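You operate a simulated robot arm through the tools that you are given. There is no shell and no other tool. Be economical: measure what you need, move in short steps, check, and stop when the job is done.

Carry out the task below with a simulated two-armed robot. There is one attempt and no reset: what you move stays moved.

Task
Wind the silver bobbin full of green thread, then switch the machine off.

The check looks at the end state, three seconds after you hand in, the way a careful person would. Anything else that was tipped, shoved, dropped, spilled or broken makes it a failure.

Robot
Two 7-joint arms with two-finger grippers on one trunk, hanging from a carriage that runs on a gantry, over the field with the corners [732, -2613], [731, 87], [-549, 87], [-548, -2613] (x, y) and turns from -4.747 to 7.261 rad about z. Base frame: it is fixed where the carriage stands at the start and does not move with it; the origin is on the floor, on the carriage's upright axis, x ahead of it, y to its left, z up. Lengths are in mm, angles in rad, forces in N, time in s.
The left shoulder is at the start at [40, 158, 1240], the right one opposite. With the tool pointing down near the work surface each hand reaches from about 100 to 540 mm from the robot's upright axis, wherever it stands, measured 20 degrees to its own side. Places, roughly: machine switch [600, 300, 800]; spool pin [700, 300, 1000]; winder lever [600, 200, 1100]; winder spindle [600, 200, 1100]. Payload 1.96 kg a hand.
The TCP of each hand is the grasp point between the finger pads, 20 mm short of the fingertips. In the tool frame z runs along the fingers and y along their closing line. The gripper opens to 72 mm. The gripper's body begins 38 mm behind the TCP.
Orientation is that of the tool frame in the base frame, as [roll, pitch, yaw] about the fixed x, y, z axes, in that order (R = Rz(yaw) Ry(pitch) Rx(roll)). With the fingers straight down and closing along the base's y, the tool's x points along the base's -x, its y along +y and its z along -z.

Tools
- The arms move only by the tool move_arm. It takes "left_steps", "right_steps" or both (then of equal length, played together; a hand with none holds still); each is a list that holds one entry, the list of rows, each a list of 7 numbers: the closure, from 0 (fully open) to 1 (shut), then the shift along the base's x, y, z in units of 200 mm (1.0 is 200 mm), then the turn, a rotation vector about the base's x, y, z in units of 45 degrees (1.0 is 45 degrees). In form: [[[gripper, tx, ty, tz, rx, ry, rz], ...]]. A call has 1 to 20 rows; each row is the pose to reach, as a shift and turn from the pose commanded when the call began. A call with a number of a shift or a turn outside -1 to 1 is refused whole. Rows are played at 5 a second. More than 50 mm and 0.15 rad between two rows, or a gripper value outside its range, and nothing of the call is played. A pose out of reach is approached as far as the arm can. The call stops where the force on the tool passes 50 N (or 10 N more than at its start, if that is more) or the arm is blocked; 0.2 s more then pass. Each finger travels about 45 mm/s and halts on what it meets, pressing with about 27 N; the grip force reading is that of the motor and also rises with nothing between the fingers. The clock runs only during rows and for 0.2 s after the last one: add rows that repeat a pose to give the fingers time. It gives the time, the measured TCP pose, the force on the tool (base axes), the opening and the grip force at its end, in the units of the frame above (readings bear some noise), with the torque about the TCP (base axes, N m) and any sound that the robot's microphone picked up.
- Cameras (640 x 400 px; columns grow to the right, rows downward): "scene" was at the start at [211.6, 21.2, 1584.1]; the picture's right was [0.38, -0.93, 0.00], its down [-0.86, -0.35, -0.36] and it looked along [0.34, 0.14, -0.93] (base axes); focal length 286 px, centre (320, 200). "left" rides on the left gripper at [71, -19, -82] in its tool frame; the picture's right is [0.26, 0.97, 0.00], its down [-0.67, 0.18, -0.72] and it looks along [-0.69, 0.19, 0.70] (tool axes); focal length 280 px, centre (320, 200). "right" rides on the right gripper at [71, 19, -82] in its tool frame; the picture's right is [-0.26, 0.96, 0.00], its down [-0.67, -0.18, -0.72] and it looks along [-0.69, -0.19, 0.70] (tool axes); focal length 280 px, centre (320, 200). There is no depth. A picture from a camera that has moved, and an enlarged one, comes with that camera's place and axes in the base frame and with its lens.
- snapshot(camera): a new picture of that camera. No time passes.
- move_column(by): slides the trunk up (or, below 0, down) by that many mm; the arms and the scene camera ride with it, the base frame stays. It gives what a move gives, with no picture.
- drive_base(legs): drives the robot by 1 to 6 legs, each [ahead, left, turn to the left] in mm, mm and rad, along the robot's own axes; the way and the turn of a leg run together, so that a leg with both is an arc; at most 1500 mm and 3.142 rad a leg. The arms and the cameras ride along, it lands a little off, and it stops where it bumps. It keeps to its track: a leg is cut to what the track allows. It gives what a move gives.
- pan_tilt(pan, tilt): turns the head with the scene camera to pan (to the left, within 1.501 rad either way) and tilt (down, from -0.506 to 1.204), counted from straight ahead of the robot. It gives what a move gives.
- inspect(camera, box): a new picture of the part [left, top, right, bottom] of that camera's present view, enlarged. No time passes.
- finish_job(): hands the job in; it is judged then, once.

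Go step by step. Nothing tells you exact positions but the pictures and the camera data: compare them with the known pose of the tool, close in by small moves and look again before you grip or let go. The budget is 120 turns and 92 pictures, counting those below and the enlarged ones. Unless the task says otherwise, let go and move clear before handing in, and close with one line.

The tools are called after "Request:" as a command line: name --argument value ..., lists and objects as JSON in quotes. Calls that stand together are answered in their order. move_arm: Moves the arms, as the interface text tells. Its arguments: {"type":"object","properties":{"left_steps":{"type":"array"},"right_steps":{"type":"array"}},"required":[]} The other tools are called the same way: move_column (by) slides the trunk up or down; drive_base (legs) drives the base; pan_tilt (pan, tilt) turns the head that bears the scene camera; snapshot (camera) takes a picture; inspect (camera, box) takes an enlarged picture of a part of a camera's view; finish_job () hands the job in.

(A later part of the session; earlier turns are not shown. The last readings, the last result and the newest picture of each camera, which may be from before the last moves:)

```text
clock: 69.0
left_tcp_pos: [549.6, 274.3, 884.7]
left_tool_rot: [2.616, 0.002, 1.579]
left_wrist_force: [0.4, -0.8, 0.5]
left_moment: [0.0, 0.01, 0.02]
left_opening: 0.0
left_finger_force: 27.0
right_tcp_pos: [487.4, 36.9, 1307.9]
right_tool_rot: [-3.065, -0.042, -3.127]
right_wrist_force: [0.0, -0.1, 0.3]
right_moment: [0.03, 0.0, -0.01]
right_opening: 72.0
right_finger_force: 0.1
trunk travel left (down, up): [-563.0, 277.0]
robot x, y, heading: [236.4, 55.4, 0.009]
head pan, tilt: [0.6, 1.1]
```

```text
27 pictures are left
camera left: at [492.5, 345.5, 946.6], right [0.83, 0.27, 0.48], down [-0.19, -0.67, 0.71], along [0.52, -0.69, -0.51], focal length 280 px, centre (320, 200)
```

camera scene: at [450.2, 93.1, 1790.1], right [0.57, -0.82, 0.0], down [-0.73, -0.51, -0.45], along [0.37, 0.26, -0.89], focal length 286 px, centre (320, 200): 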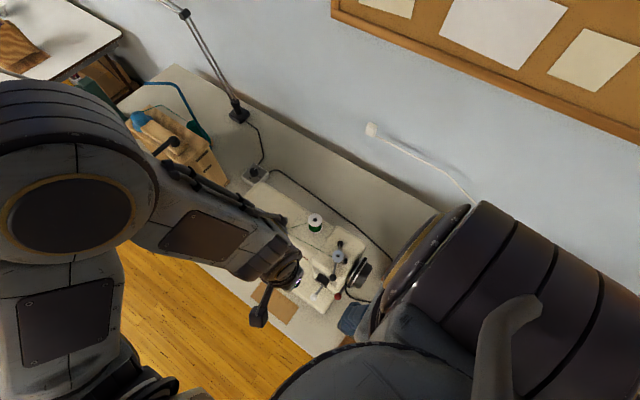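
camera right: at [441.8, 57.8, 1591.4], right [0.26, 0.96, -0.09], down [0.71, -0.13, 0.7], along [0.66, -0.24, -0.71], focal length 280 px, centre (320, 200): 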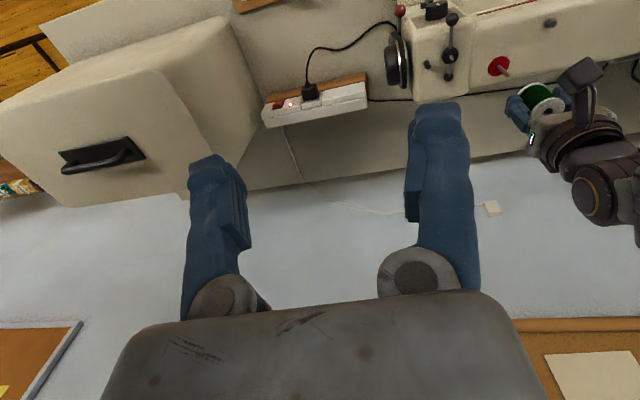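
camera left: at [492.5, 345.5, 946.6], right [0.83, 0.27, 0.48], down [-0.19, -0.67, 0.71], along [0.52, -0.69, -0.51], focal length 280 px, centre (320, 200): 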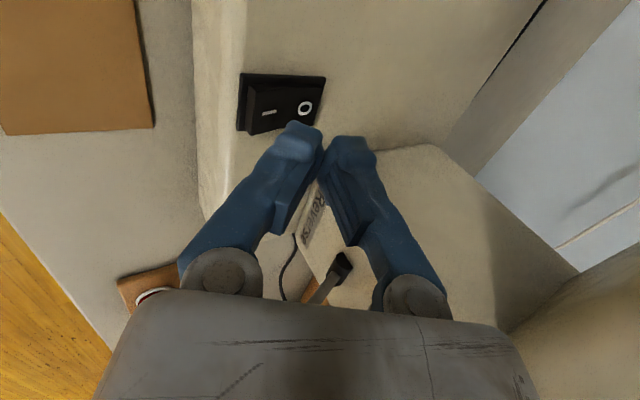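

The "I" end is at about (551, 272, 833), below the finger edge. I'll press down in small steps, watching force and sound.

Request:
move_arm --left_steps '[[[1, 0, -0.01, -0.1, 0, 0, 0], [1, 0, -0.01, -0.12, 0, 0, 0], [1, 0, -0.01, -0.135, 0, 0, 0], [1, 0, -0.01, -0.15, 0, 0, 0], [1, 0, -0.01, -0.16, 0, 0, 0]]]'

Request:
snapshot --camera "left"

```text
clock: 70.2
left_tcp_pos: [551.3, 272.5, 853.9]
left_tool_rot: [2.617, 0.005, 1.581]
left_wrist_force: [0.4, 0.1, 1.3]
left_moment: [0.01, 0.01, 0.0]
left_opening: 0.0
left_finger_force: 27.1
right_tcp_pos: [487.7, 36.0, 1307.9]
right_tool_rot: [-3.066, -0.041, -3.127]
right_wrist_force: [0.7, 0.1, 0.1]
right_moment: [0.03, 0.0, 0.02]
right_opening: 72.0
right_finger_force: 0.0
trunk travel left (down, up): [-563.0, 277.0]
robot x, y, heading: [236.8, 55.7, 0.01]
head pan, tilt: [0.6, 1.1]
```

```text
26 pictures are left
camera left: at [492.9, 343.6, 914.5], right [0.83, 0.27, 0.48], down [-0.19, -0.67, 0.71], along [0.52, -0.69, -0.51], focal length 280 px, centre (320, 200)
```

left: 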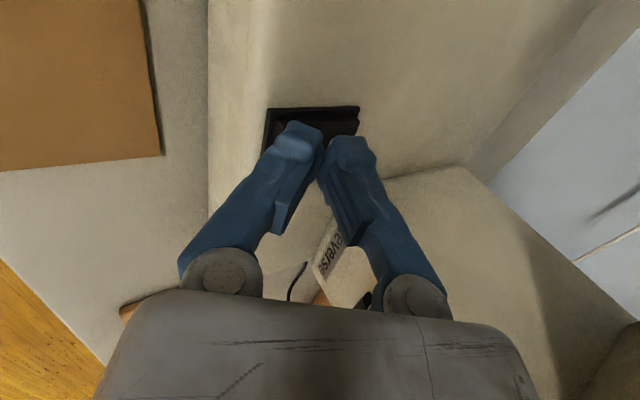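

There's no contact yet, so I'll continue down another 8 mm in small steps.

Request:
move_arm --left_steps '[[[1, -0.005, 0, -0.01, 0, 0, 0], [1, -0.005, 0, -0.02, 0, 0, 0], [1, -0.005, 0, -0.03, 0, 0, 0], [1, -0.005, 0, -0.04, 0, 0, 0], [1, -0.005, 0, -0.04, 0, 0, 0]]]'

```text
clock: 70.9
left_tcp_pos: [550.2, 273.3, 852.0]
left_tool_rot: [2.61, 0.008, 1.578]
left_wrist_force: [-11.0, 2.9, 36.8]
left_moment: [0.13, 0.23, -0.23]
left_opening: 0.0
left_finger_force: 27.1
right_tcp_pos: [486.9, 37.8, 1308.7]
right_tool_rot: [-3.064, -0.044, -3.126]
right_wrist_force: [0.5, -0.7, -0.4]
right_moment: [-0.01, 0.02, 0.0]
right_opening: 71.8
right_finger_force: 0.1
trunk travel left (down, up): [-563.0, 277.0]
robot x, y, heading: [239.6, 55.4, 0.01]
head pan, tilt: [0.6, 1.1]
stopped in row 3 (left hand): the force on the tool passed its limit at 57 N (the readings are from after the stop); the commanded pose is now the measured one
```

Contact came at z 852 with no sound reported. I'll lift 25 mm and look at the rocker.

Request:
move_arm --left_steps '[[[1, 0, 0, 0.06, 0, 0, 0], [1, -0.06, 0, 0.18, 0, 0, 0], [1, -0.12, 0, 0.2, 0, 0, 0], [1, -0.12, 0, 0.2, 0, 0, 0]]]'

Request:
inspect --camera "left" --box '[220, 40, 400, 160]'

Request:
inspect --camera "right" --box '[430, 0, 640, 140]'

```text
clock: 71.9
left_tcp_pos: [526.4, 269.9, 890.4]
left_tool_rot: [2.612, 0.007, 1.579]
left_wrist_force: [0.3, 0.7, -0.4]
left_moment: [0.01, 0.0, -0.01]
left_opening: 0.1
left_finger_force: 27.3
right_tcp_pos: [487.1, 35.7, 1309.3]
right_tool_rot: [-3.065, -0.045, -3.126]
right_wrist_force: [0.5, 1.0, -0.1]
right_moment: [0.0, 0.01, -0.01]
right_opening: 72.0
right_finger_force: 0.0
trunk travel left (down, up): [-563.0, 277.0]
robot x, y, heading: [239.8, 56.0, 0.013]
head pan, tilt: [0.6, 1.1]
```

```text
3.33 times, centred on (310, 100) of left
camera zoom: at [468.4, 342.1, 950.9], right [0.83, 0.27, 0.48], down [-0.2, -0.67, 0.72], along [0.52, -0.69, -0.5], focal length 935 px, centre (353, 533)
```

zoom: 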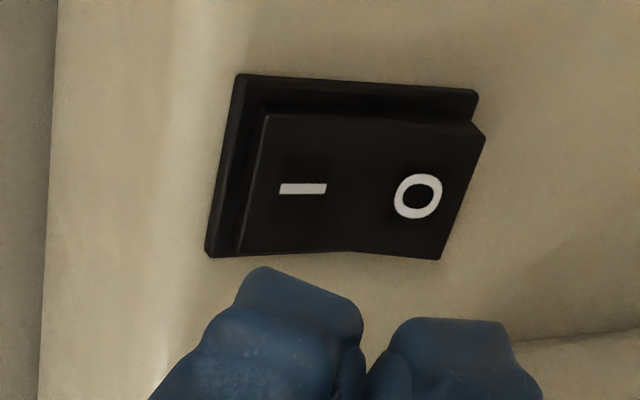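

```text
2.86 times, centred on (535, 70) of right
camera zoom: at [420.5, 61.3, 1391.3], right [0.24, 0.97, -0.09], down [0.71, -0.12, 0.7], along [0.66, -0.23, -0.71], focal length 801 px, centre (-294, 571)
```

zoom: 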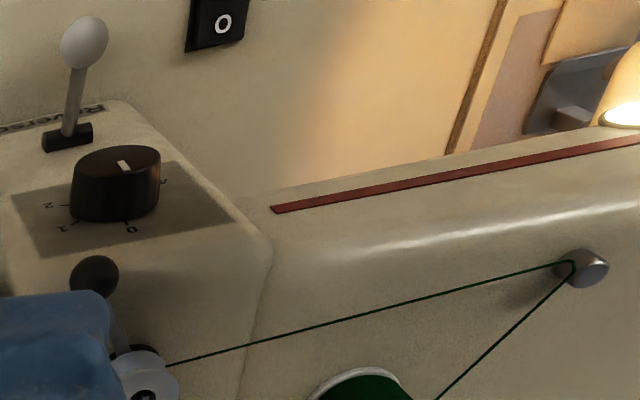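

The rocker flipped: the O side is up and the sewing lamp is lit, so the machine is on. I'll move the right hand aside for a clear view of the bobbin and see if it winds.

Request:
move_arm --left_steps '[[[1, 0, 0, 0.05, 0, 0, 0], [1, 0, 0, 0.1, 0, 0, 0], [1, 0, 0, 0.1, 0, 0, 0], [1, 0, 0, 0.1, 0, 0, 0], [1, 0, 0, 0.1, 0, 0, 0], [1, 0, 0, 0.1, 0, 0, 0], [1, 0, 0, 0.1, 0, 0, 0], [1, 0, 0, 0.1, 0, 0, 0]]]' --right_steps '[[[0, 0, 0, 0.2, 0, 0, 0], [0, 0, 0.1, 0.4, 0, 0, 0], [0, 0, 0.2, 0.4, 0, 0, 0], [0, 0, 0.3, 0.4, 0, 0, 0], [0, 0, 0.4, 0.4, 0, 0, 0], [0, 0, 0.4, 0.4, 0, 0, 0], [0, 0, 0.4, 0.4, 0, 0, 0], [0, 0, 0.4, 0.4, 0, 0, 0]]]'

Request:
snapshot --camera "right"

```text
clock: 73.9
left_tcp_pos: [526.3, 270.8, 910.3]
left_tool_rot: [2.613, 0.007, 1.579]
left_wrist_force: [-0.6, 0.5, 0.0]
left_moment: [0.0, 0.01, -0.01]
left_opening: 0.0
left_finger_force: 26.9
right_tcp_pos: [518.4, 89.3, 1389.0]
right_tool_rot: [-3.075, -0.06, 3.047]
right_wrist_force: [0.8, -0.9, 0.2]
right_moment: [0.0, 0.03, 0.0]
right_opening: 71.9
right_finger_force: 0.1
right hand out of reach, approached as far as the arm can: row 1, 2, 3
trunk travel left (down, up): [-563.0, 277.0]
robot x, y, heading: [239.6, 54.5, 0.01]
head pan, tilt: [0.6, 1.1]
stopped in row 8 (right hand): the arm was blocked; the commanded pose is now the measured one
```

```text
23 pictures are left
camera right: at [456.2, 120.3, 1472.8], right [0.35, 0.93, -0.08], down [0.7, -0.2, 0.68], along [0.62, -0.29, -0.72], focal length 280 px, centre (320, 200)
```

right: 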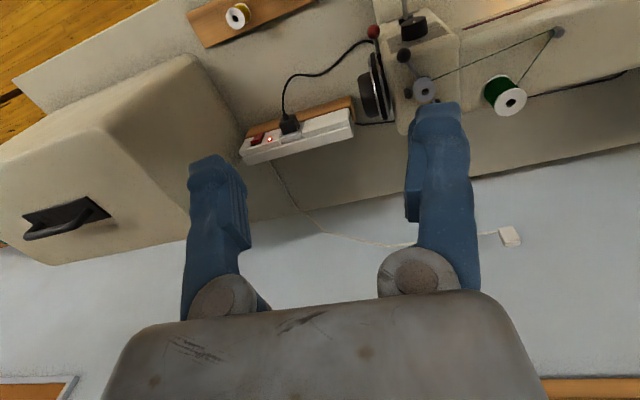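

I can see the bobbin now; I'll zoom in to see whether thread is accumulating.

Request:
inspect --camera "right" --box '[370, 40, 550, 140]'

```text
3.56 times, centred on (460, 90) of right
camera zoom: at [456.2, 120.3, 1472.8], right [0.35, 0.93, -0.08], down [0.7, -0.2, 0.68], along [0.62, -0.29, -0.72], focal length 997 px, centre (-178, 591)
```

zoom: 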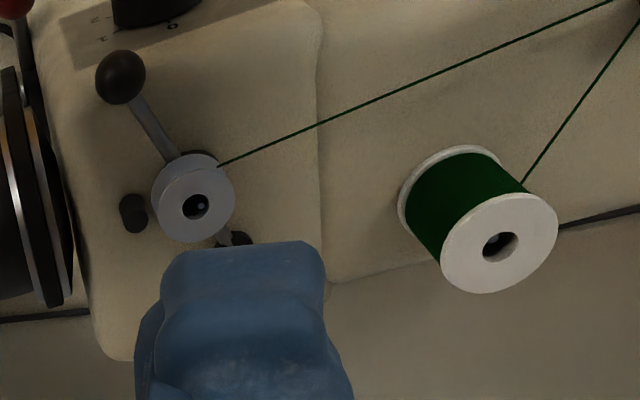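

There's no obvious fill yet. I'll wait 4 s and compare before trying anything else.

Request:
move_arm --left_steps '[[[1, 0, 0, 0, 0, 0, 0], [1, 0, 0, 0, 0, 0, 0], [1, 0, 0, 0, 0, 0, 0], [1, 0, 0, 0, 0, 0, 0], [1, 0, 0, 0, 0, 0, 0], [1, 0, 0, 0, 0, 0, 0], [1, 0, 0, 0, 0, 0, 0], [1, 0, 0, 0, 0, 0, 0], [1, 0, 0, 0, 0, 0, 0], [1, 0, 0, 0, 0, 0, 0], [1, 0, 0, 0, 0, 0, 0], [1, 0, 0, 0, 0, 0, 0], [1, 0, 0, 0, 0, 0, 0], [1, 0, 0, 0, 0, 0, 0], [1, 0, 0, 0, 0, 0, 0], [1, 0, 0, 0, 0, 0, 0], [1, 0, 0, 0, 0, 0, 0], [1, 0, 0, 0, 0, 0, 0], [1, 0, 0, 0, 0, 0, 0], [1, 0, 0, 0, 0, 0, 0]]]'

Request:
inspect --camera "right" --box '[390, 65, 450, 115]'

```text
clock: 78.1
left_tcp_pos: [525.5, 269.9, 909.9]
left_tool_rot: [2.613, 0.01, 1.58]
left_wrist_force: [-0.1, 0.9, -0.3]
left_moment: [-0.01, 0.02, 0.01]
left_opening: 0.3
left_finger_force: 26.9
right_tcp_pos: [518.7, 89.8, 1389.8]
right_tool_rot: [-3.075, -0.057, 3.048]
right_wrist_force: [0.6, 0.2, -0.3]
right_moment: [0.01, 0.02, -0.01]
right_opening: 72.0
right_finger_force: 0.1
trunk travel left (down, up): [-563.0, 277.0]
robot x, y, heading: [240.5, 54.0, 0.012]
head pan, tilt: [0.6, 1.1]
```

```text
8.00 times, centred on (420, 90) of right
camera zoom: at [455.8, 120.2, 1473.5], right [0.35, 0.93, -0.08], down [0.7, -0.2, 0.69], along [0.63, -0.29, -0.72], focal length 2243 px, centre (-480, 1080)
```

zoom: 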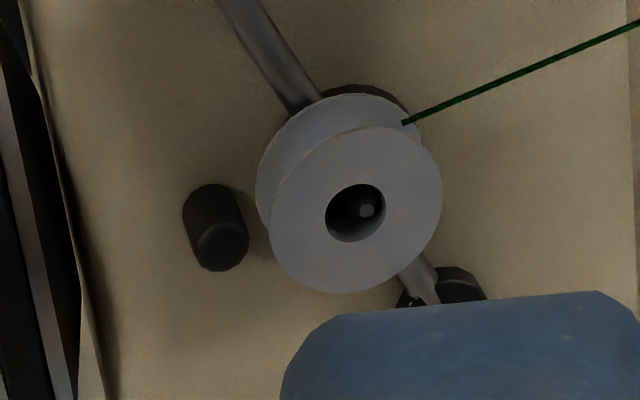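

The bobbin is still empty, so the motor evidently needs the foot pedal at about (532, 668). I'll raise the left hand, straighten it, and reposition the robot.

Request:
move_arm --left_steps '[[[1, -0.02, 0, 0.2, 0, 0, 0], [1, -0.02, 0, 0.4, 0, 0, 0], [1, -0.02, 0, 0.6, 0, 0.17, 0], [1, -0.02, 0, 0.8, 0, 0.34, 0], [1, -0.02, 0, 0.95, 0, 0.51, 0], [1, -0.02, 0, 0.95, 0, 0.67, 0]]]'

Request:
move_arm --left_steps '[[[1, 0, 0.1, 0.2, 0, 0, 0.17], [1, 0, 0.2, 0.4, 0, 0, 0.34], [1, 0, 0.3, 0.5, 0, 0, 0.51], [1, 0, 0.4, 0.5, 0, 0, 0.68], [1, 0, 0.5, 0.5, 0, 0, 0.85], [1, 0, 0.6, 0.5, 0, 0, 1.0], [1, 0, 0.7, 0.5, 0, 0, 1.0]]]'

Request:
snapshot --camera "left"

```text
clock: 79.5
left_tcp_pos: [522.7, 269.9, 1101.1]
left_tool_rot: [3.141, 0.003, 1.584]
left_wrist_force: [0.5, -0.8, -0.3]
left_moment: [0.02, 0.01, -0.01]
left_opening: 0.0
left_finger_force: 26.8
left hand out of reach, approached as far as the arm can: row 1, 2, 3, 4
right_tcp_pos: [519.3, 89.8, 1388.8]
right_tool_rot: [-3.076, -0.059, 3.049]
right_wrist_force: [1.3, -0.1, -0.1]
right_moment: [-0.01, -0.01, 0.05]
right_opening: 72.0
right_finger_force: 0.0
trunk travel left (down, up): [-563.0, 277.0]
robot x, y, heading: [237.3, 54.3, 0.012]
head pan, tilt: [0.6, 1.1]
```

```text
clock: 81.1
left_tcp_pos: [540.3, 403.4, 1192.4]
left_tool_rot: [3.14, 0.001, 2.368]
left_wrist_force: [0.6, 0.0, 0.3]
left_moment: [0.02, -0.01, 0.01]
left_opening: 0.3
left_finger_force: 27.0
left hand out of reach, approached as far as the arm can: row 5, 6, 7
right_tcp_pos: [518.1, 89.0, 1389.9]
right_tool_rot: [-3.078, -0.059, 3.046]
right_wrist_force: [1.2, -0.6, -0.1]
right_moment: [0.01, -0.01, 0.01]
right_opening: 71.9
right_finger_force: 0.0
trunk travel left (down, up): [-563.0, 277.0]
robot x, y, heading: [237.5, 55.1, 0.012]
head pan, tilt: [0.6, 1.1]
```

```text
20 pictures are left
camera left: at [477.7, 440.6, 1273.7], right [0.49, 0.87, 0.0], down [0.61, -0.34, 0.72], along [0.63, -0.35, -0.7], focal length 280 px, centre (320, 200)
```

left: 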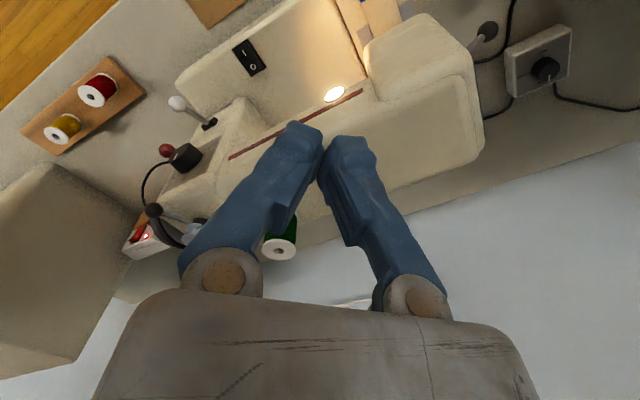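

A dial box is visible behind the machine. I'll turn the head towards the pedal area.

Request:
pan_tilt --pan 1.2 --tilt 0.9

Request:
snapshot --camera "scene"

```text
clock: 82.1
left_tcp_pos: [541.1, 403.3, 1191.9]
left_tool_rot: [3.14, 0.002, 2.367]
left_wrist_force: [-0.8, 0.6, -0.3]
left_moment: [0.03, -0.01, 0.0]
left_opening: 0.0
left_finger_force: 26.9
right_tcp_pos: [519.3, 90.9, 1384.6]
right_tool_rot: [-3.066, -0.067, 3.052]
right_wrist_force: [0.1, 1.1, -0.2]
right_moment: [-0.01, 0.0, -0.01]
right_opening: 72.1
right_finger_force: 0.1
trunk travel left (down, up): [-563.0, 277.0]
robot x, y, heading: [239.0, 56.3, 0.009]
head pan, tilt: [1.201, 0.901]
```

```text
19 pictures are left
camera scene: at [429.1, 124.3, 1602.0], right [0.91, -0.42, 0.0], down [-0.33, -0.73, -0.6], along [0.25, 0.55, -0.8], focal length 286 px, centre (320, 200)
```

scene: 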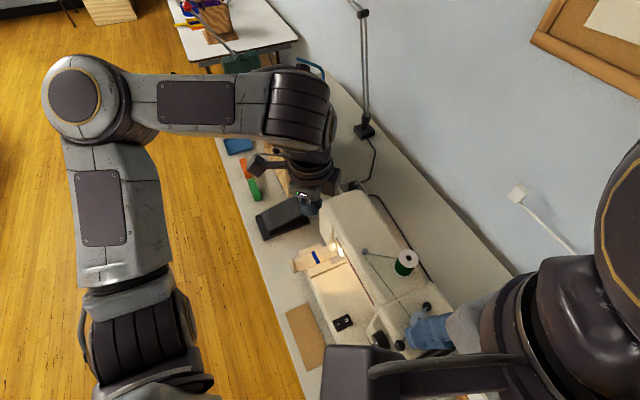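

The pedal is visible near (285, 215). I'll zoom in.

Request:
inspect --camera "scene" --box '[230, 160, 370, 260]'

```text
4.00 times, centred on (300, 210) of scene
camera zoom: at [429.1, 124.3, 1602.0], right [0.91, -0.42, 0.0], down [-0.33, -0.73, -0.6], along [0.25, 0.55, -0.8], focal length 1144 px, centre (400, 160)
```

zoom: 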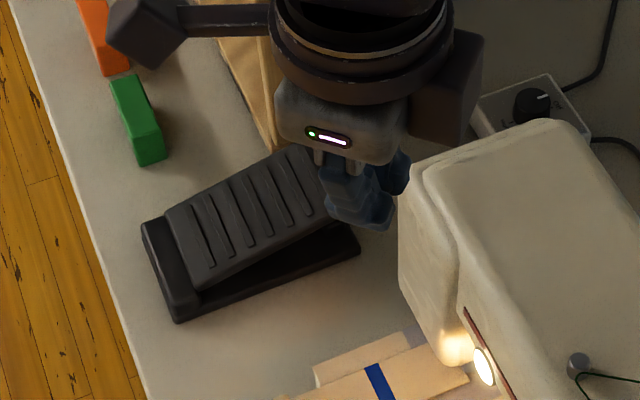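

The pedal hinges at its near end and rises at the far end, around (590, 684, 800). I'll drive ahead and left as far as the track allows, then bring the hand over it.

Request:
drive_base --legs '[[150, 31, 0]]'

Request:
move_arm --left_steps '[[[1, -0.1, 0.2, 0, 0, 0, 0.17], [1, -0.2, 0.4, 0, 0, 0, 0.34], [1, -0.3, 0.6, 0, 0, 0, 0.51], [1, -0.4, 0.8, 0, 0, 0, 0.68], [1, -0.5, 0.95, 0, 0, 0, 0.85], [1, -0.58, 1.0, 0, 0, 0, 1.0], [1, -0.58, 1.0, 0, 0, 0, 1.0]]]'

Request:
snapshot --camera "left"

```text
clock: 83.5
left_tcp_pos: [691.1, 436.0, 1192.7]
left_tool_rot: [3.14, 0.001, 2.367]
left_wrist_force: [-0.4, 0.3, -0.4]
left_moment: [0.01, -0.02, -0.02]
left_opening: 0.0
left_finger_force: 26.6
right_tcp_pos: [667.2, 121.3, 1385.7]
right_tool_rot: [-3.067, -0.068, 3.05]
right_wrist_force: [-0.4, -1.1, 0.6]
right_moment: [-0.03, 0.01, 0.01]
right_opening: 71.8
right_finger_force: 0.0
trunk travel left (down, up): [-563.0, 277.0]
robot x, y, heading: [389.4, 88.3, 0.008]
head pan, tilt: [1.201, 0.901]
```

```text
clock: 85.1
left_tcp_pos: [610.7, 678.7, 1214.9]
left_tool_rot: [3.141, -0.001, -3.131]
left_wrist_force: [0.1, -0.7, 0.6]
left_moment: [-0.01, 0.0, -0.01]
left_opening: 0.1
left_finger_force: 26.9
left hand out of reach, approached as far as the arm can: row 1, 2, 3, 4, 5, 6, 7
right_tcp_pos: [667.9, 121.1, 1384.4]
right_tool_rot: [-3.066, -0.067, 3.049]
right_wrist_force: [-0.1, -0.4, -0.1]
right_moment: [0.02, -0.04, -0.01]
right_opening: 72.0
right_finger_force: 0.2
trunk travel left (down, up): [-563.0, 277.0]
robot x, y, heading: [389.1, 89.2, 0.009]
head pan, tilt: [1.201, 0.901]
```

```text
17 pictures are left
camera left: at [541.2, 658.9, 1296.5], right [-0.27, 0.96, 0.0], down [0.67, 0.19, 0.72], along [0.69, 0.2, -0.7], focal length 280 px, centre (320, 200)
```

left: 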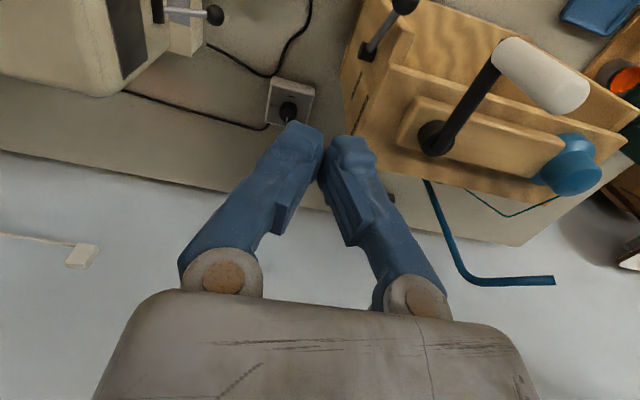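

I'm above the pedal, with the wooden tool box to the left of it. I'll descend at about (582, 665) and look.

Request:
move_arm --left_steps '[[[1, -0.07, -0.03, -0.2, 0, 0, 0], [1, -0.14, -0.07, -0.4, 0, 0, 0], [1, -0.14, -0.07, -0.6, 0, 0, 0], [1, -0.14, -0.07, -0.8, 0, 0, 0], [1, -0.14, -0.07, -1.0, 0, 0, 0], [1, -0.14, -0.07, -1.0, 0, 0, 0]]]'

Request:
snapshot --camera "left"

Request:
snapshot --camera "scene"

```text
clock: 86.5
left_tcp_pos: [623.9, 691.1, 1004.5]
left_tool_rot: [3.139, 0.001, -3.132]
left_wrist_force: [1.0, 0.2, -0.1]
left_moment: [0.0, 0.0, -0.04]
left_opening: 0.0
left_finger_force: 27.7
left hand out of reach, approached as far as the arm can: row 1, 2, 3, 4, 5, 6
right_tcp_pos: [666.9, 121.6, 1384.0]
right_tool_rot: [-3.065, -0.068, 3.051]
right_wrist_force: [0.2, 0.1, 0.1]
right_moment: [0.02, 0.02, -0.01]
right_opening: 72.1
right_finger_force: 0.0
trunk travel left (down, up): [-563.0, 277.0]
robot x, y, heading: [384.1, 91.0, 0.01]
head pan, tilt: [1.201, 0.901]
```

```text
16 pictures are left
camera left: at [553.1, 672.8, 1088.1], right [-0.27, 0.96, 0.0], down [0.67, 0.19, 0.72], along [0.69, 0.2, -0.7], focal length 280 px, centre (320, 200)
```

left: 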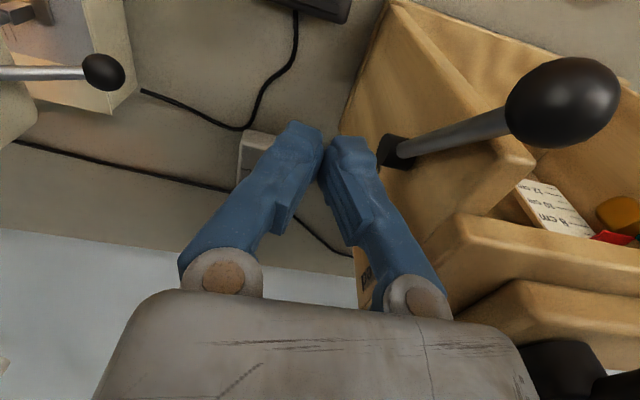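

```text
15 pictures are left
camera scene: at [575.7, 158.8, 1604.2], right [0.93, -0.38, 0.0], down [-0.3, -0.72, -0.62], along [0.24, 0.58, -0.78], focal length 286 px, centre (320, 200)
```

scene: 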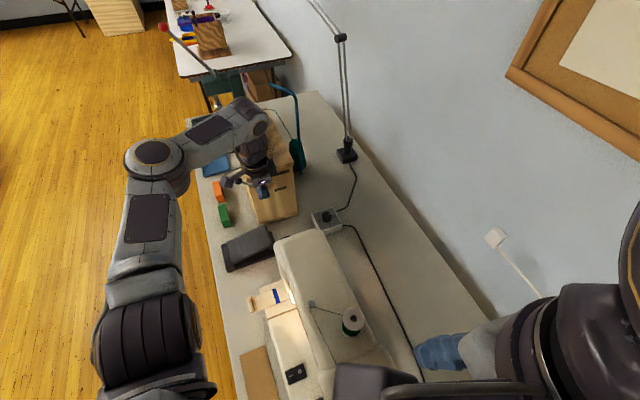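

The arm couldn't reach the requested spot with this wrist yaw, and the tool box handle is close by. I'll go back up, then turn the wrist to a more natural yaw for reaching left.

Request:
move_arm --left_steps '[[[1, 0, 0, 0.2, 0, 0, 0], [1, 0, 0, 0.4, 0, 0, 0], [1, 0, 0, 0.6, 0, 0, 0], [1, 0, -0.1, 0.7, 0, 0, 0.17], [1, 0, -0.15, 0.7, 0, 0, 0.34], [1, 0, -0.15, 0.7, 0, 0, 0.51], [1, -0.05, -0.15, 0.7, 0, 0, 0.68], [1, -0.1, -0.15, 0.7, 0, 0, 0.85], [1, -0.2, -0.15, 0.7, 0, 0, 1.0], [1, -0.25, -0.15, 0.7, 0, 0, 1.0]]]'

```text
clock: 88.7
left_tcp_pos: [610.4, 701.4, 1157.0]
left_tool_rot: [3.139, 0.001, -2.344]
left_wrist_force: [0.2, -0.2, 0.4]
left_moment: [-0.02, 0.01, -0.01]
left_opening: 0.0
left_finger_force: 27.1
left hand out of reach, approached as far as the arm can: row 1, 2, 3, 4, 5, 6, 7, 8, 9, 10
right_tcp_pos: [668.5, 121.9, 1385.9]
right_tool_rot: [-3.064, -0.069, 3.048]
right_wrist_force: [0.4, 0.0, -0.2]
right_moment: [0.03, 0.01, -0.03]
right_opening: 72.2
right_finger_force: 0.1
trunk travel left (down, up): [-563.0, 277.0]
robot x, y, heading: [386.3, 85.6, 0.007]
head pan, tilt: [1.201, 0.901]
```

This posture is awkward with the arm straight to the side. I'll turn the robot left by about 0.55 rad so that the pedal lies more in front of the left shoulder.

Request:
drive_base --legs '[[30, 0, 0], [0, 0, 0.55]]'

Request:
pan_tilt --pan 0.7 --tilt 0.9

Request:
snapshot --camera "scene"

```text
clock: 91.0
left_tcp_pos: [290.4, 727.6, 1157.8]
left_tool_rot: [3.139, -0.001, -1.803]
left_wrist_force: [-0.8, 0.2, -0.8]
left_moment: [0.0, -0.01, -0.01]
left_opening: 0.2
left_finger_force: 27.5
right_tcp_pos: [638.6, 262.0, 1384.8]
right_tool_rot: [-3.065, -0.067, -2.692]
right_wrist_force: [-0.2, 0.0, 0.5]
right_moment: [-0.01, -0.01, 0.0]
right_opening: 72.1
right_finger_force: 0.1
trunk travel left (down, up): [-563.0, 277.0]
robot x, y, heading: [415.3, 88.3, 0.557]
head pan, tilt: [1.201, 0.901]
```

```text
clock: 91.9
left_tcp_pos: [291.0, 728.3, 1157.7]
left_tool_rot: [3.139, -0.001, -1.801]
left_wrist_force: [0.4, 0.4, 0.5]
left_moment: [0.0, 0.0, -0.02]
left_opening: 0.0
left_finger_force: 27.0
right_tcp_pos: [639.0, 261.3, 1384.9]
right_tool_rot: [-3.066, -0.068, -2.692]
right_wrist_force: [0.6, -0.6, -0.5]
right_moment: [0.01, -0.02, 0.0]
right_opening: 71.9
right_finger_force: 0.1
trunk travel left (down, up): [-563.0, 277.0]
robot x, y, heading: [417.7, 89.4, 0.553]
head pan, tilt: [0.7, 0.901]
```

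```text
14 pictures are left
camera scene: at [576.5, 243.1, 1603.9], right [0.95, -0.31, 0.0], down [-0.24, -0.74, -0.62], along [0.19, 0.59, -0.78], focal length 286 px, centre (320, 200)
```

scene: 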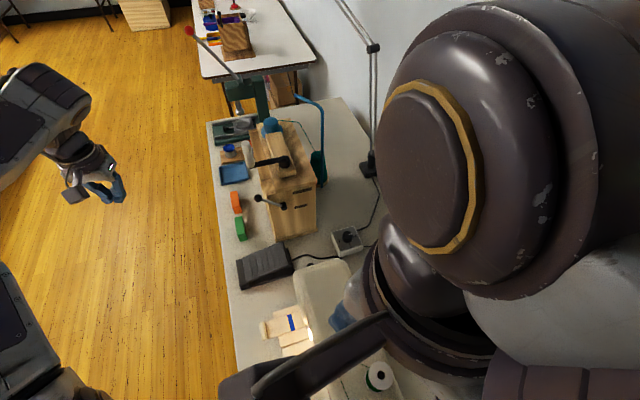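

The pedal spans roughly x 453–611, y 628–715. I'll shift the robot a bit towards +x, then bring the hand over, well clear of the tool box handles.

Request:
drive_base --legs '[[42, -26, 0]]'

Request:
move_arm --left_steps '[[[1, 0.1, -0.1, 0, 0, 0, -0.17], [1, 0.25, -0.2, 0, 0, 0, -0.34], [1, 0.45, -0.3, 0, 0, 0, -0.51], [1, 0.65, -0.35, 0, 0, 0, -0.68], [1, 0.85, -0.38, 0, 0, 0, -0.85], [1, 0.95, -0.38, 0, 0, 0, -1.0], [1, 0.95, -0.38, 0, 0, 0, -1.0]]]'

```text
clock: 92.9
left_tcp_pos: [339.4, 726.9, 1157.8]
left_tool_rot: [3.139, 0.0, -1.803]
left_wrist_force: [0.6, 0.7, -0.1]
left_moment: [-0.01, -0.01, 0.0]
left_opening: 0.0
left_finger_force: 27.2
right_tcp_pos: [687.8, 261.8, 1384.5]
right_tool_rot: [-3.067, -0.069, -2.691]
right_wrist_force: [-0.2, -0.4, -0.4]
right_moment: [-0.01, 0.01, -0.03]
right_opening: 72.3
right_finger_force: 0.0
trunk travel left (down, up): [-563.0, 277.0]
robot x, y, heading: [465.2, 87.1, 0.554]
head pan, tilt: [0.7, 0.901]
```

```text
clock: 94.5
left_tcp_pos: [530.1, 650.6, 1158.1]
left_tool_rot: [3.141, 0.0, -2.587]
left_wrist_force: [-0.1, 0.0, -0.1]
left_moment: [-0.01, -0.04, 0.0]
left_opening: 0.1
left_finger_force: 26.9
left hand out of reach, approached as far as the arm can: row 1, 2, 3, 4
right_tcp_pos: [688.3, 261.7, 1384.8]
right_tool_rot: [-3.066, -0.067, -2.691]
right_wrist_force: [-0.7, -0.7, -0.1]
right_moment: [0.02, -0.02, 0.03]
right_opening: 71.5
right_finger_force: 0.0
trunk travel left (down, up): [-563.0, 277.0]
robot x, y, heading: [469.1, 86.3, 0.55]
head pan, tilt: [0.7, 0.901]
```

The hand reached the spot. Next I'll go to (585, 662) and descend to about 960.

Request:
move_arm --left_steps '[[[1, 0.1, 0.02, 0, 0, 0, 0], [1, 0.2, 0.04, -0.1, 0, 0, 0], [1, 0.275, 0.05, -0.3, 0, 0, 0], [1, 0.275, 0.05, -0.5, 0, 0, 0], [1, 0.275, 0.05, -0.7, 0, 0, 0], [1, 0.275, 0.05, -0.9, 0, 0, 0], [1, 0.275, 0.05, -1.0, 0, 0, 0]]]'

Request:
snapshot --camera "left"

```text
clock: 96.1
left_tcp_pos: [584.5, 662.4, 957.6]
left_tool_rot: [3.141, 0.001, -2.586]
left_wrist_force: [-0.2, 0.7, 0.2]
left_moment: [-0.03, 0.01, 0.0]
left_opening: 0.0
left_finger_force: 27.6
right_tcp_pos: [688.3, 263.0, 1385.4]
right_tool_rot: [-3.067, -0.068, -2.69]
right_wrist_force: [-0.8, 0.4, -0.7]
right_moment: [-0.03, 0.03, 0.01]
right_opening: 71.9
right_finger_force: 0.1
trunk travel left (down, up): [-563.0, 277.0]
robot x, y, heading: [466.7, 86.4, 0.554]
head pan, tilt: [0.7, 0.901]
```

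```text
13 pictures are left
camera left: at [535.0, 608.7, 1038.8], right [-0.73, 0.68, 0.0], down [0.48, 0.51, 0.72], along [0.49, 0.52, -0.7], focal length 280 px, centre (320, 200)
```

left: 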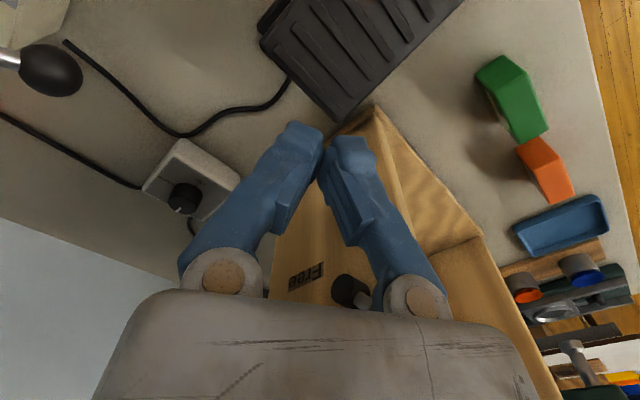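

The point below the TCP is on the pedal's raised end, and the tool box corner is about 95 mm away. I'll shift slightly away from the box and descend in stages.

Request:
move_arm --left_steps '[[[1, -0.01, -0.03, -0.1, 0, 0, 0], [1, -0.02, -0.035, -0.3, 0, 0, 0], [1, -0.02, -0.035, -0.5, 0, 0, 0], [1, -0.02, -0.035, -0.58, 0, 0, 0], [1, -0.02, -0.035, -0.62, 0, 0, 0], [1, -0.02, -0.035, -0.66, 0, 0, 0], [1, -0.02, -0.035, -0.66, 0, 0, 0]]]'

Request:
snapshot --camera "left"

```text
clock: 97.7
left_tcp_pos: [580.5, 654.8, 826.0]
left_tool_rot: [3.139, 0.001, -2.589]
left_wrist_force: [3.7, -0.3, 5.9]
left_moment: [0.0, -0.1, 0.04]
left_opening: 0.0
left_finger_force: 27.3
right_tcp_pos: [688.9, 261.5, 1385.1]
right_tool_rot: [-3.066, -0.066, -2.691]
right_wrist_force: [-0.1, 0.4, 0.8]
right_moment: [-0.01, 0.01, 0.0]
right_opening: 71.9
right_finger_force: 0.2
trunk travel left (down, up): [-563.0, 277.0]
robot x, y, heading: [465.1, 87.7, 0.554]
head pan, tilt: [0.7, 0.901]
heard: click
```

```text
12 pictures are left
camera left: at [532.5, 601.8, 907.8], right [-0.73, 0.68, 0.0], down [0.48, 0.51, 0.72], along [0.49, 0.52, -0.7], focal length 280 px, centre (320, 200)
```

left: 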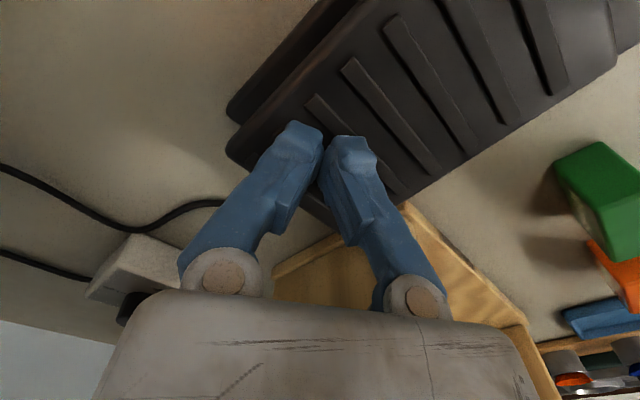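

A click was heard as the pedal went down. I'll look at the bobbin with the scene camera while holding it.

Request:
pan_tilt --pan -0.6 --tilt 1.2

Request:
snapshot --camera "scene"

```text
clock: 99.1
left_tcp_pos: [581.1, 654.3, 825.2]
left_tool_rot: [3.139, 0.004, -2.589]
left_wrist_force: [2.6, -0.4, 4.2]
left_moment: [0.0, -0.07, -0.04]
left_opening: 0.0
left_finger_force: 26.8
right_tcp_pos: [688.1, 261.2, 1385.7]
right_tool_rot: [-3.067, -0.065, -2.692]
right_wrist_force: [0.0, 0.0, 0.0]
right_moment: [-0.03, -0.01, 0.01]
right_opening: 72.0
right_finger_force: 0.1
trunk travel left (down, up): [-563.0, 277.0]
robot x, y, heading: [465.1, 85.2, 0.555]
head pan, tilt: [-0.6, 1.201]
```

```text
11 pictures are left
camera scene: at [658.2, 169.0, 1584.3], right [-0.05, -1.0, 0.0], down [-0.93, 0.04, -0.36], along [0.36, -0.02, -0.93], focal length 286 px, centre (320, 200)
```

scene: 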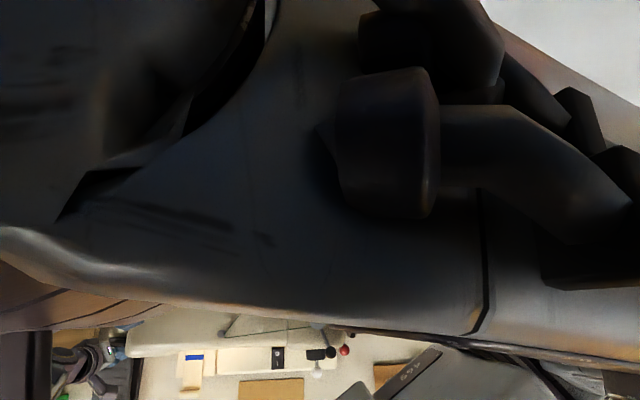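

The right arm blocks the view. I'll press the pedal a little deeper, hold it, and listen.

Request:
move_arm --left_steps '[[[1, 0, 0, -0.015, 0, 0, 0], [1, 0, 0, -0.03, 0, 0, 0], [1, 0, 0, -0.03, 0, 0, 0], [1, 0, 0, -0.03, 0, 0, 0], [1, 0, 0, -0.03, 0, 0, 0], [1, 0, 0, -0.03, 0, 0, 0], [1, 0, 0, -0.03, 0, 0, 0], [1, 0, 0, -0.03, 0, 0, 0], [1, 0, 0, -0.03, 0, 0, 0], [1, 0, 0, -0.03, 0, 0, 0], [1, 0, 0, -0.03, 0, 0, 0], [1, 0, 0, -0.03, 0, 0, 0], [1, 0, 0, -0.03, 0, 0, 0], [1, 0, 0, -0.03, 0, 0, 0], [1, 0, 0, -0.03, 0, 0, 0], [1, 0, 0, -0.03, 0, 0, 0], [1, 0, 0, -0.03, 0, 0, 0], [1, 0, 0, -0.03, 0, 0, 0], [1, 0, 0, -0.03, 0, 0, 0], [1, 0, 0, -0.03, 0, 0, 0]]]'

Request:
inspect --camera "scene" --box '[120, 300, 380, 400]'

```text
clock: 103.3
left_tcp_pos: [582.0, 654.8, 820.9]
left_tool_rot: [3.141, 0.001, -2.588]
left_wrist_force: [2.4, -0.6, 4.6]
left_moment: [-0.02, -0.1, 0.0]
left_opening: 0.1
left_finger_force: 26.8
right_tcp_pos: [688.6, 261.9, 1384.5]
right_tool_rot: [-3.067, -0.067, -2.693]
right_wrist_force: [0.3, -1.0, 0.1]
right_moment: [0.0, 0.01, -0.04]
right_opening: 72.1
right_finger_force: 0.0
trunk travel left (down, up): [-563.0, 277.0]
robot x, y, heading: [465.8, 86.1, 0.554]
head pan, tilt: [-0.6, 1.201]
```

```text
2.46 times, centred on (250, 350) of scene
camera zoom: at [658.2, 168.9, 1584.2], right [-0.05, -1.0, 0.0], down [-0.93, 0.04, -0.36], along [0.36, -0.02, -0.93], focal length 704 px, centre (492, -169)
```

zoom: 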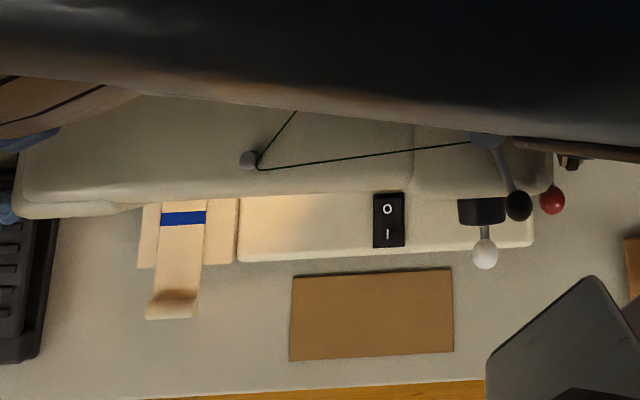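

The lever is still engaged, and the pedal gives a light spring force. I'll press further toward its stop and hold longer.

Request:
move_arm --left_steps '[[[1, 0, 0, -0.015, 0, 0, 0], [1, 0, 0, -0.03, 0, 0, 0], [1, 0, 0, -0.045, 0, 0, 0], [1, 0, 0, -0.06, 0, 0, 0], [1, 0, 0, -0.06, 0, 0, 0], [1, 0, 0, -0.06, 0, 0, 0], [1, 0, 0, -0.06, 0, 0, 0], [1, 0, 0, -0.06, 0, 0, 0], [1, 0, 0, -0.06, 0, 0, 0], [1, 0, 0, -0.06, 0, 0, 0], [1, 0, 0, -0.06, 0, 0, 0], [1, 0, 0, -0.06, 0, 0, 0], [1, 0, 0, -0.06, 0, 0, 0], [1, 0, 0, -0.06, 0, 0, 0], [1, 0, 0, -0.06, 0, 0, 0], [1, 0, 0, -0.06, 0, 0, 0], [1, 0, 0, -0.06, 0, 0, 0], [1, 0, 0, -0.06, 0, 0, 0], [1, 0, 0, -0.06, 0, 0, 0], [1, 0, 0, -0.06, 0, 0, 0]]]'

```text
clock: 103.9
left_tcp_pos: [581.3, 654.3, 817.8]
left_tool_rot: [-3.141, 0.002, -2.589]
left_wrist_force: [-7.7, -13.2, 43.7]
left_moment: [-0.27, -0.09, -0.07]
left_opening: 5.9
left_finger_force: 27.4
right_tcp_pos: [687.6, 262.3, 1384.9]
right_tool_rot: [-3.065, -0.069, -2.689]
right_wrist_force: [-0.2, -1.3, 0.4]
right_moment: [-0.01, 0.0, -0.01]
right_opening: 71.9
right_finger_force: 0.1
trunk travel left (down, up): [-563.0, 277.0]
robot x, y, heading: [469.8, 85.7, 0.55]
head pan, tilt: [-0.6, 1.201]
stopped in row 2 (left hand): the force on the tool passed its limit at 58 N (the readings are from after the stop); the commanded pose is now the measured one
```

The pedal is at its bottom stop. I'll ease up 2 mm and hold for several seconds.

Request:
move_arm --left_steps '[[[1, 0, 0, 0.008, 0, 0, 0], [1, 0, 0, 0.008, 0, 0, 0], [1, 0, 0, 0.008, 0, 0, 0], [1, 0, 0, 0.008, 0, 0, 0], [1, 0, 0, 0.008, 0, 0, 0], [1, 0, 0, 0.008, 0, 0, 0], [1, 0, 0, 0.008, 0, 0, 0], [1, 0, 0, 0.008, 0, 0, 0], [1, 0, 0, 0.008, 0, 0, 0], [1, 0, 0, 0.008, 0, 0, 0], [1, 0, 0, 0.008, 0, 0, 0], [1, 0, 0, 0.008, 0, 0, 0], [1, 0, 0, 0.008, 0, 0, 0], [1, 0, 0, 0.008, 0, 0, 0], [1, 0, 0, 0.008, 0, 0, 0], [1, 0, 0, 0.008, 0, 0, 0], [1, 0, 0, 0.008, 0, 0, 0], [1, 0, 0, 0.008, 0, 0, 0], [1, 0, 0, 0.008, 0, 0, 0], [1, 0, 0, 0.008, 0, 0, 0]]]'

Request:
inspect --camera "scene" --box '[200, 310, 370, 380]'

```text
clock: 108.1
left_tcp_pos: [581.5, 655.3, 817.0]
left_tool_rot: [-3.141, 0.001, -2.588]
left_wrist_force: [-2.4, -7.8, 34.2]
left_moment: [-0.14, -0.15, -0.06]
left_opening: 6.1
left_finger_force: 26.9
right_tcp_pos: [688.6, 260.7, 1385.4]
right_tool_rot: [-3.068, -0.069, -2.693]
right_wrist_force: [-0.5, -1.2, -0.8]
right_moment: [-0.01, 0.02, -0.02]
right_opening: 72.1
right_finger_force: 0.0
trunk travel left (down, up): [-563.0, 277.0]
robot x, y, heading: [466.2, 89.8, 0.558]
head pan, tilt: [-0.6, 1.201]
```

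```text
3.76 times, centred on (285, 345) of scene
camera zoom: at [657.6, 169.1, 1584.2], right [-0.05, -1.0, 0.0], down [-0.93, 0.04, -0.36], along [0.36, -0.02, -0.93], focal length 1077 px, centre (452, -346)
```

zoom: 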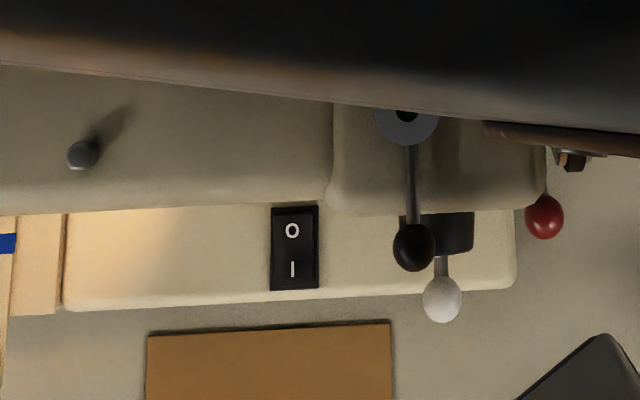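

The lever has sprung back and the thread is cut, which suggests the bobbin is full. I'll release the pedal and lift clear.

Request:
move_arm --left_steps '[[[1, 0, 0, 0.15, 0, 0, 0], [1, 0, 0, 0.35, 0, 0, 0], [1, 0, 0, 0.6, 0, 0, 0], [1, 0, 0, 0.8, 0, 0, 0], [1, 0, 0, 0.98, 0, 0, 0]]]'

Request:
move_arm --left_steps '[[[1, -0.1, -0.02, 0.2, 0, 0, 0], [1, -0.2, -0.05, 0.4, 0, 0, 0], [1, -0.27, -0.06, 0.6, 0, 0, 0], [1, -0.27, -0.06, 0.72, 0, 0, 0]]]'

```text
clock: 109.3
left_tcp_pos: [581.7, 654.6, 1013.3]
left_tool_rot: [-3.139, -0.001, -2.587]
left_wrist_force: [-0.3, 0.3, 1.0]
left_moment: [-0.01, 0.01, -0.01]
left_opening: 0.1
left_finger_force: 26.9
right_tcp_pos: [687.6, 261.1, 1385.1]
right_tool_rot: [-3.068, -0.067, -2.691]
right_wrist_force: [-0.3, -0.5, -0.3]
right_moment: [-0.01, -0.01, -0.02]
right_opening: 72.2
right_finger_force: 0.1
trunk travel left (down, up): [-563.0, 277.0]
robot x, y, heading: [469.2, 88.5, 0.557]
head pan, tilt: [-0.6, 1.201]
```

```text
clock: 110.3
left_tcp_pos: [528.2, 641.9, 1157.4]
left_tool_rot: [-3.139, 0.003, -2.588]
left_wrist_force: [0.4, -0.7, -0.3]
left_moment: [-0.02, 0.0, -0.01]
left_opening: 0.0
left_finger_force: 27.0
right_tcp_pos: [688.1, 260.1, 1384.8]
right_tool_rot: [-3.067, -0.068, -2.691]
right_wrist_force: [0.7, 0.1, -0.5]
right_moment: [-0.01, 0.03, -0.01]
right_opening: 71.9
right_finger_force: 0.0
trunk travel left (down, up): [-563.0, 277.0]
robot x, y, heading: [468.5, 85.9, 0.554]
head pan, tilt: [-0.6, 1.201]
```

Now I'll drive back to where I pressed the switch earlier.

Request:
drive_base --legs '[[-208, 92, 0], [0, 0, -0.548]]'

Request:
inspect --camera "right" --box '[370, 40, 550, 140]'

```text
clock: 113.5
left_tcp_pos: [576.9, 498.4, 1156.6]
left_tool_rot: [3.141, 0.001, -3.132]
left_wrist_force: [0.2, 0.9, 1.0]
left_moment: [-0.02, 0.02, 0.02]
left_opening: 0.0
left_finger_force: 27.5
right_tcp_pos: [517.1, 87.8, 1385.1]
right_tool_rot: [-3.065, -0.068, 3.051]
right_wrist_force: [0.1, 0.8, -0.6]
right_moment: [-0.05, -0.03, -0.01]
right_opening: 72.1
right_finger_force: 0.1
trunk travel left (down, up): [-563.0, 277.0]
robot x, y, heading: [236.4, 56.1, 0.009]
head pan, tilt: [-0.6, 1.201]
```

```text
3.56 times, centred on (460, 90) of right
camera zoom: at [455.1, 120.8, 1469.2], right [0.34, 0.93, -0.09], down [0.71, -0.19, 0.68], along [0.62, -0.3, -0.73], focal length 997 px, centre (-178, 591)
```

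zoom: 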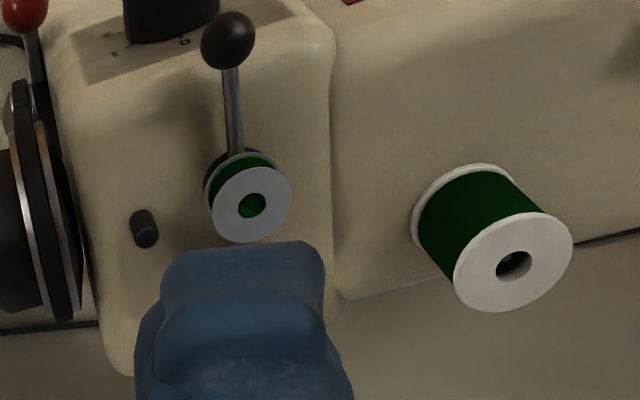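

The bobbin is full of green thread. Now I'll bring the left hand back to the switch pose to press "O".

Request:
move_arm --left_steps '[[[1, -0.05, -0.2, 0, 0, 0, -0.17], [1, -0.1, -0.4, 0, 0, 0, -0.34], [1, -0.15, -0.6, 0, 0, 0, -0.51], [1, -0.2, -0.8, 0, 0, 0, -0.68], [1, -0.23, -0.94, 0, 0, 0, -0.85], [1, -0.23, -0.94, 0, 0, 0, -1.0]]]'

Request:
move_arm --left_steps '[[[1, 0, -0.05, -0.05, 0, 0, -0.17], [1, 0, -0.1, -0.1, 0, 0, -0.34], [1, -0.02, -0.15, -0.15, 0, 0, -0.51], [1, -0.03, -0.2, -0.2, 0, 0, -0.68], [1, -0.04, -0.2, -0.25, 0, 0, -0.85], [1, -0.04, -0.2, -0.28, 0, 0, -1.0]]]'

Request:
move_arm --left_steps '[[[1, 0, 0, -0.2, 0, -0.17, 0], [1, 0, 0, -0.4, 0, -0.34, 0], [1, 0, 0, -0.6, 0, -0.51, 0], [1, 0, 0, -0.8, 0, -0.67, 0], [1, 0, 0, -0.93, 0, -0.67, 0], [1, 0, 0, -0.93, 0, -0.67, 0]]]'

Request:
snapshot --camera "left"

```text
clock: 115.0
left_tcp_pos: [531.8, 307.8, 1156.1]
left_tool_rot: [-3.13, 0.017, 2.372]
left_wrist_force: [0.1, -0.8, 0.4]
left_moment: [0.04, -0.01, -0.01]
left_opening: 0.2
left_finger_force: 26.4
right_tcp_pos: [516.9, 90.1, 1385.6]
right_tool_rot: [-3.067, -0.069, 3.05]
right_wrist_force: [-0.7, -0.9, 0.2]
right_moment: [0.0, 0.0, -0.02]
right_opening: 71.7
right_finger_force: 0.0
trunk travel left (down, up): [-563.0, 277.0]
robot x, y, heading: [236.9, 55.0, 0.01]
head pan, tilt: [-0.6, 1.201]
```

```text
clock: 116.3
left_tcp_pos: [525.1, 265.5, 1105.6]
left_tool_rot: [3.133, 0.033, 1.581]
left_wrist_force: [0.2, 0.0, -0.1]
left_moment: [0.01, -0.01, -0.02]
left_opening: 0.3
left_finger_force: 27.3
right_tcp_pos: [516.8, 89.2, 1384.3]
right_tool_rot: [-3.064, -0.069, 3.052]
right_wrist_force: [-0.2, 0.4, 0.1]
right_moment: [-0.04, -0.02, 0.01]
right_opening: 72.0
right_finger_force: 0.0
trunk travel left (down, up): [-563.0, 277.0]
robot x, y, heading: [239.4, 60.7, 0.009]
head pan, tilt: [-0.6, 1.201]
```

```text
clock: 117.8
left_tcp_pos: [523.5, 269.5, 915.4]
left_tool_rot: [2.616, 0.005, 1.58]
left_wrist_force: [-1.0, -0.3, -0.2]
left_moment: [-0.02, 0.01, 0.0]
left_opening: 0.0
left_finger_force: 27.1
left hand out of reach, approached as far as the arm can: row 2, 3
right_tcp_pos: [517.2, 88.5, 1385.3]
right_tool_rot: [-3.066, -0.068, 3.053]
right_wrist_force: [0.3, 0.9, -0.3]
right_moment: [0.0, 0.01, -0.01]
right_opening: 72.0
right_finger_force: 0.0
trunk travel left (down, up): [-563.0, 277.0]
robot x, y, heading: [238.2, 54.7, 0.007]
head pan, tilt: [-0.6, 1.201]
```

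```text
7 pictures are left
camera left: at [465.5, 340.7, 975.8], right [0.83, 0.27, 0.48], down [-0.19, -0.67, 0.71], along [0.52, -0.69, -0.51], focal length 280 px, centre (320, 200)
```

left: 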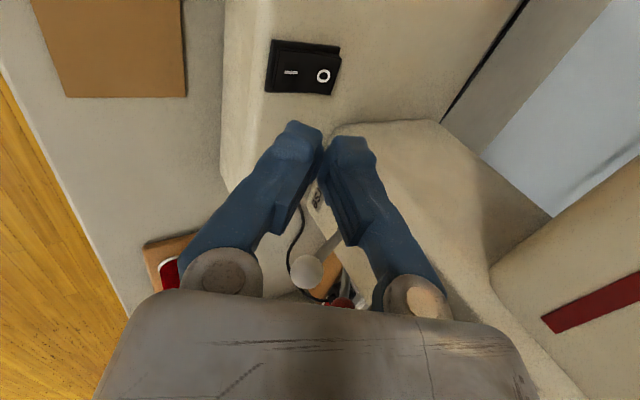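

"O" is at about (571, 274). I'll move over its far half and press down in small steps.

Request:
move_arm --left_steps '[[[1, 0.13, 0.01, 0, 0, 0, 0], [1, 0.26, 0.018, -0.05, 0, 0, 0], [1, 0.26, 0.018, -0.15, 0, 0, 0], [1, 0.26, 0.018, -0.22, 0, 0, 0], [1, 0.26, 0.018, -0.25, 0, 0, 0], [1, 0.26, 0.018, -0.265, 0, 0, 0], [1, 0.26, 0.018, -0.28, 0, 0, 0], [1, 0.26, 0.018, -0.295, 0, 0, 0], [1, 0.26, 0.018, -0.31, 0, 0, 0], [1, 0.26, 0.018, -0.32, 0, 0, 0]]]'

```text
clock: 120.0
left_tcp_pos: [575.4, 272.1, 852.2]
left_tool_rot: [2.616, 0.005, 1.579]
left_wrist_force: [-0.7, -0.2, -0.6]
left_moment: [-0.01, 0.01, 0.04]
left_opening: 0.1
left_finger_force: 27.3
right_tcp_pos: [517.4, 88.1, 1383.3]
right_tool_rot: [-3.066, -0.068, 3.051]
right_wrist_force: [0.1, 0.3, -1.4]
right_moment: [-0.04, -0.01, 0.02]
right_opening: 71.6
right_finger_force: 0.1
trunk travel left (down, up): [-563.0, 277.0]
robot x, y, heading: [237.1, 49.4, 0.006]
head pan, tilt: [-0.6, 1.201]
```

No residual force yet; I'll continue down in small steps.

Request:
move_arm --left_steps '[[[1, 0, 0, -0.008, 0, 0, 0], [1, 0, 0, -0.016, 0, 0, 0], [1, 0, 0, -0.024, 0, 0, 0], [1, 0, 0, -0.032, 0, 0, 0], [1, 0, 0, -0.04, 0, 0, 0]]]'

```text
clock: 120.5
left_tcp_pos: [575.7, 272.6, 851.4]
left_tool_rot: [2.612, 0.006, 1.58]
left_wrist_force: [-13.1, -5.1, 41.0]
left_moment: [0.03, 0.38, 0.05]
left_opening: 0.2
left_finger_force: 27.0
right_tcp_pos: [517.0, 87.8, 1385.0]
right_tool_rot: [-3.064, -0.069, 3.052]
right_wrist_force: [0.5, -0.6, -0.4]
right_moment: [0.0, 0.04, 0.0]
right_opening: 72.0
right_finger_force: 0.0
trunk travel left (down, up): [-563.0, 277.0]
robot x, y, heading: [236.3, 56.2, 0.008]
head pan, tilt: [-0.6, 1.201]
stopped in row 2 (left hand): the force on the tool passed its limit at 60 N (the readings are from after the stop); the commanded pose is now the measured one
```

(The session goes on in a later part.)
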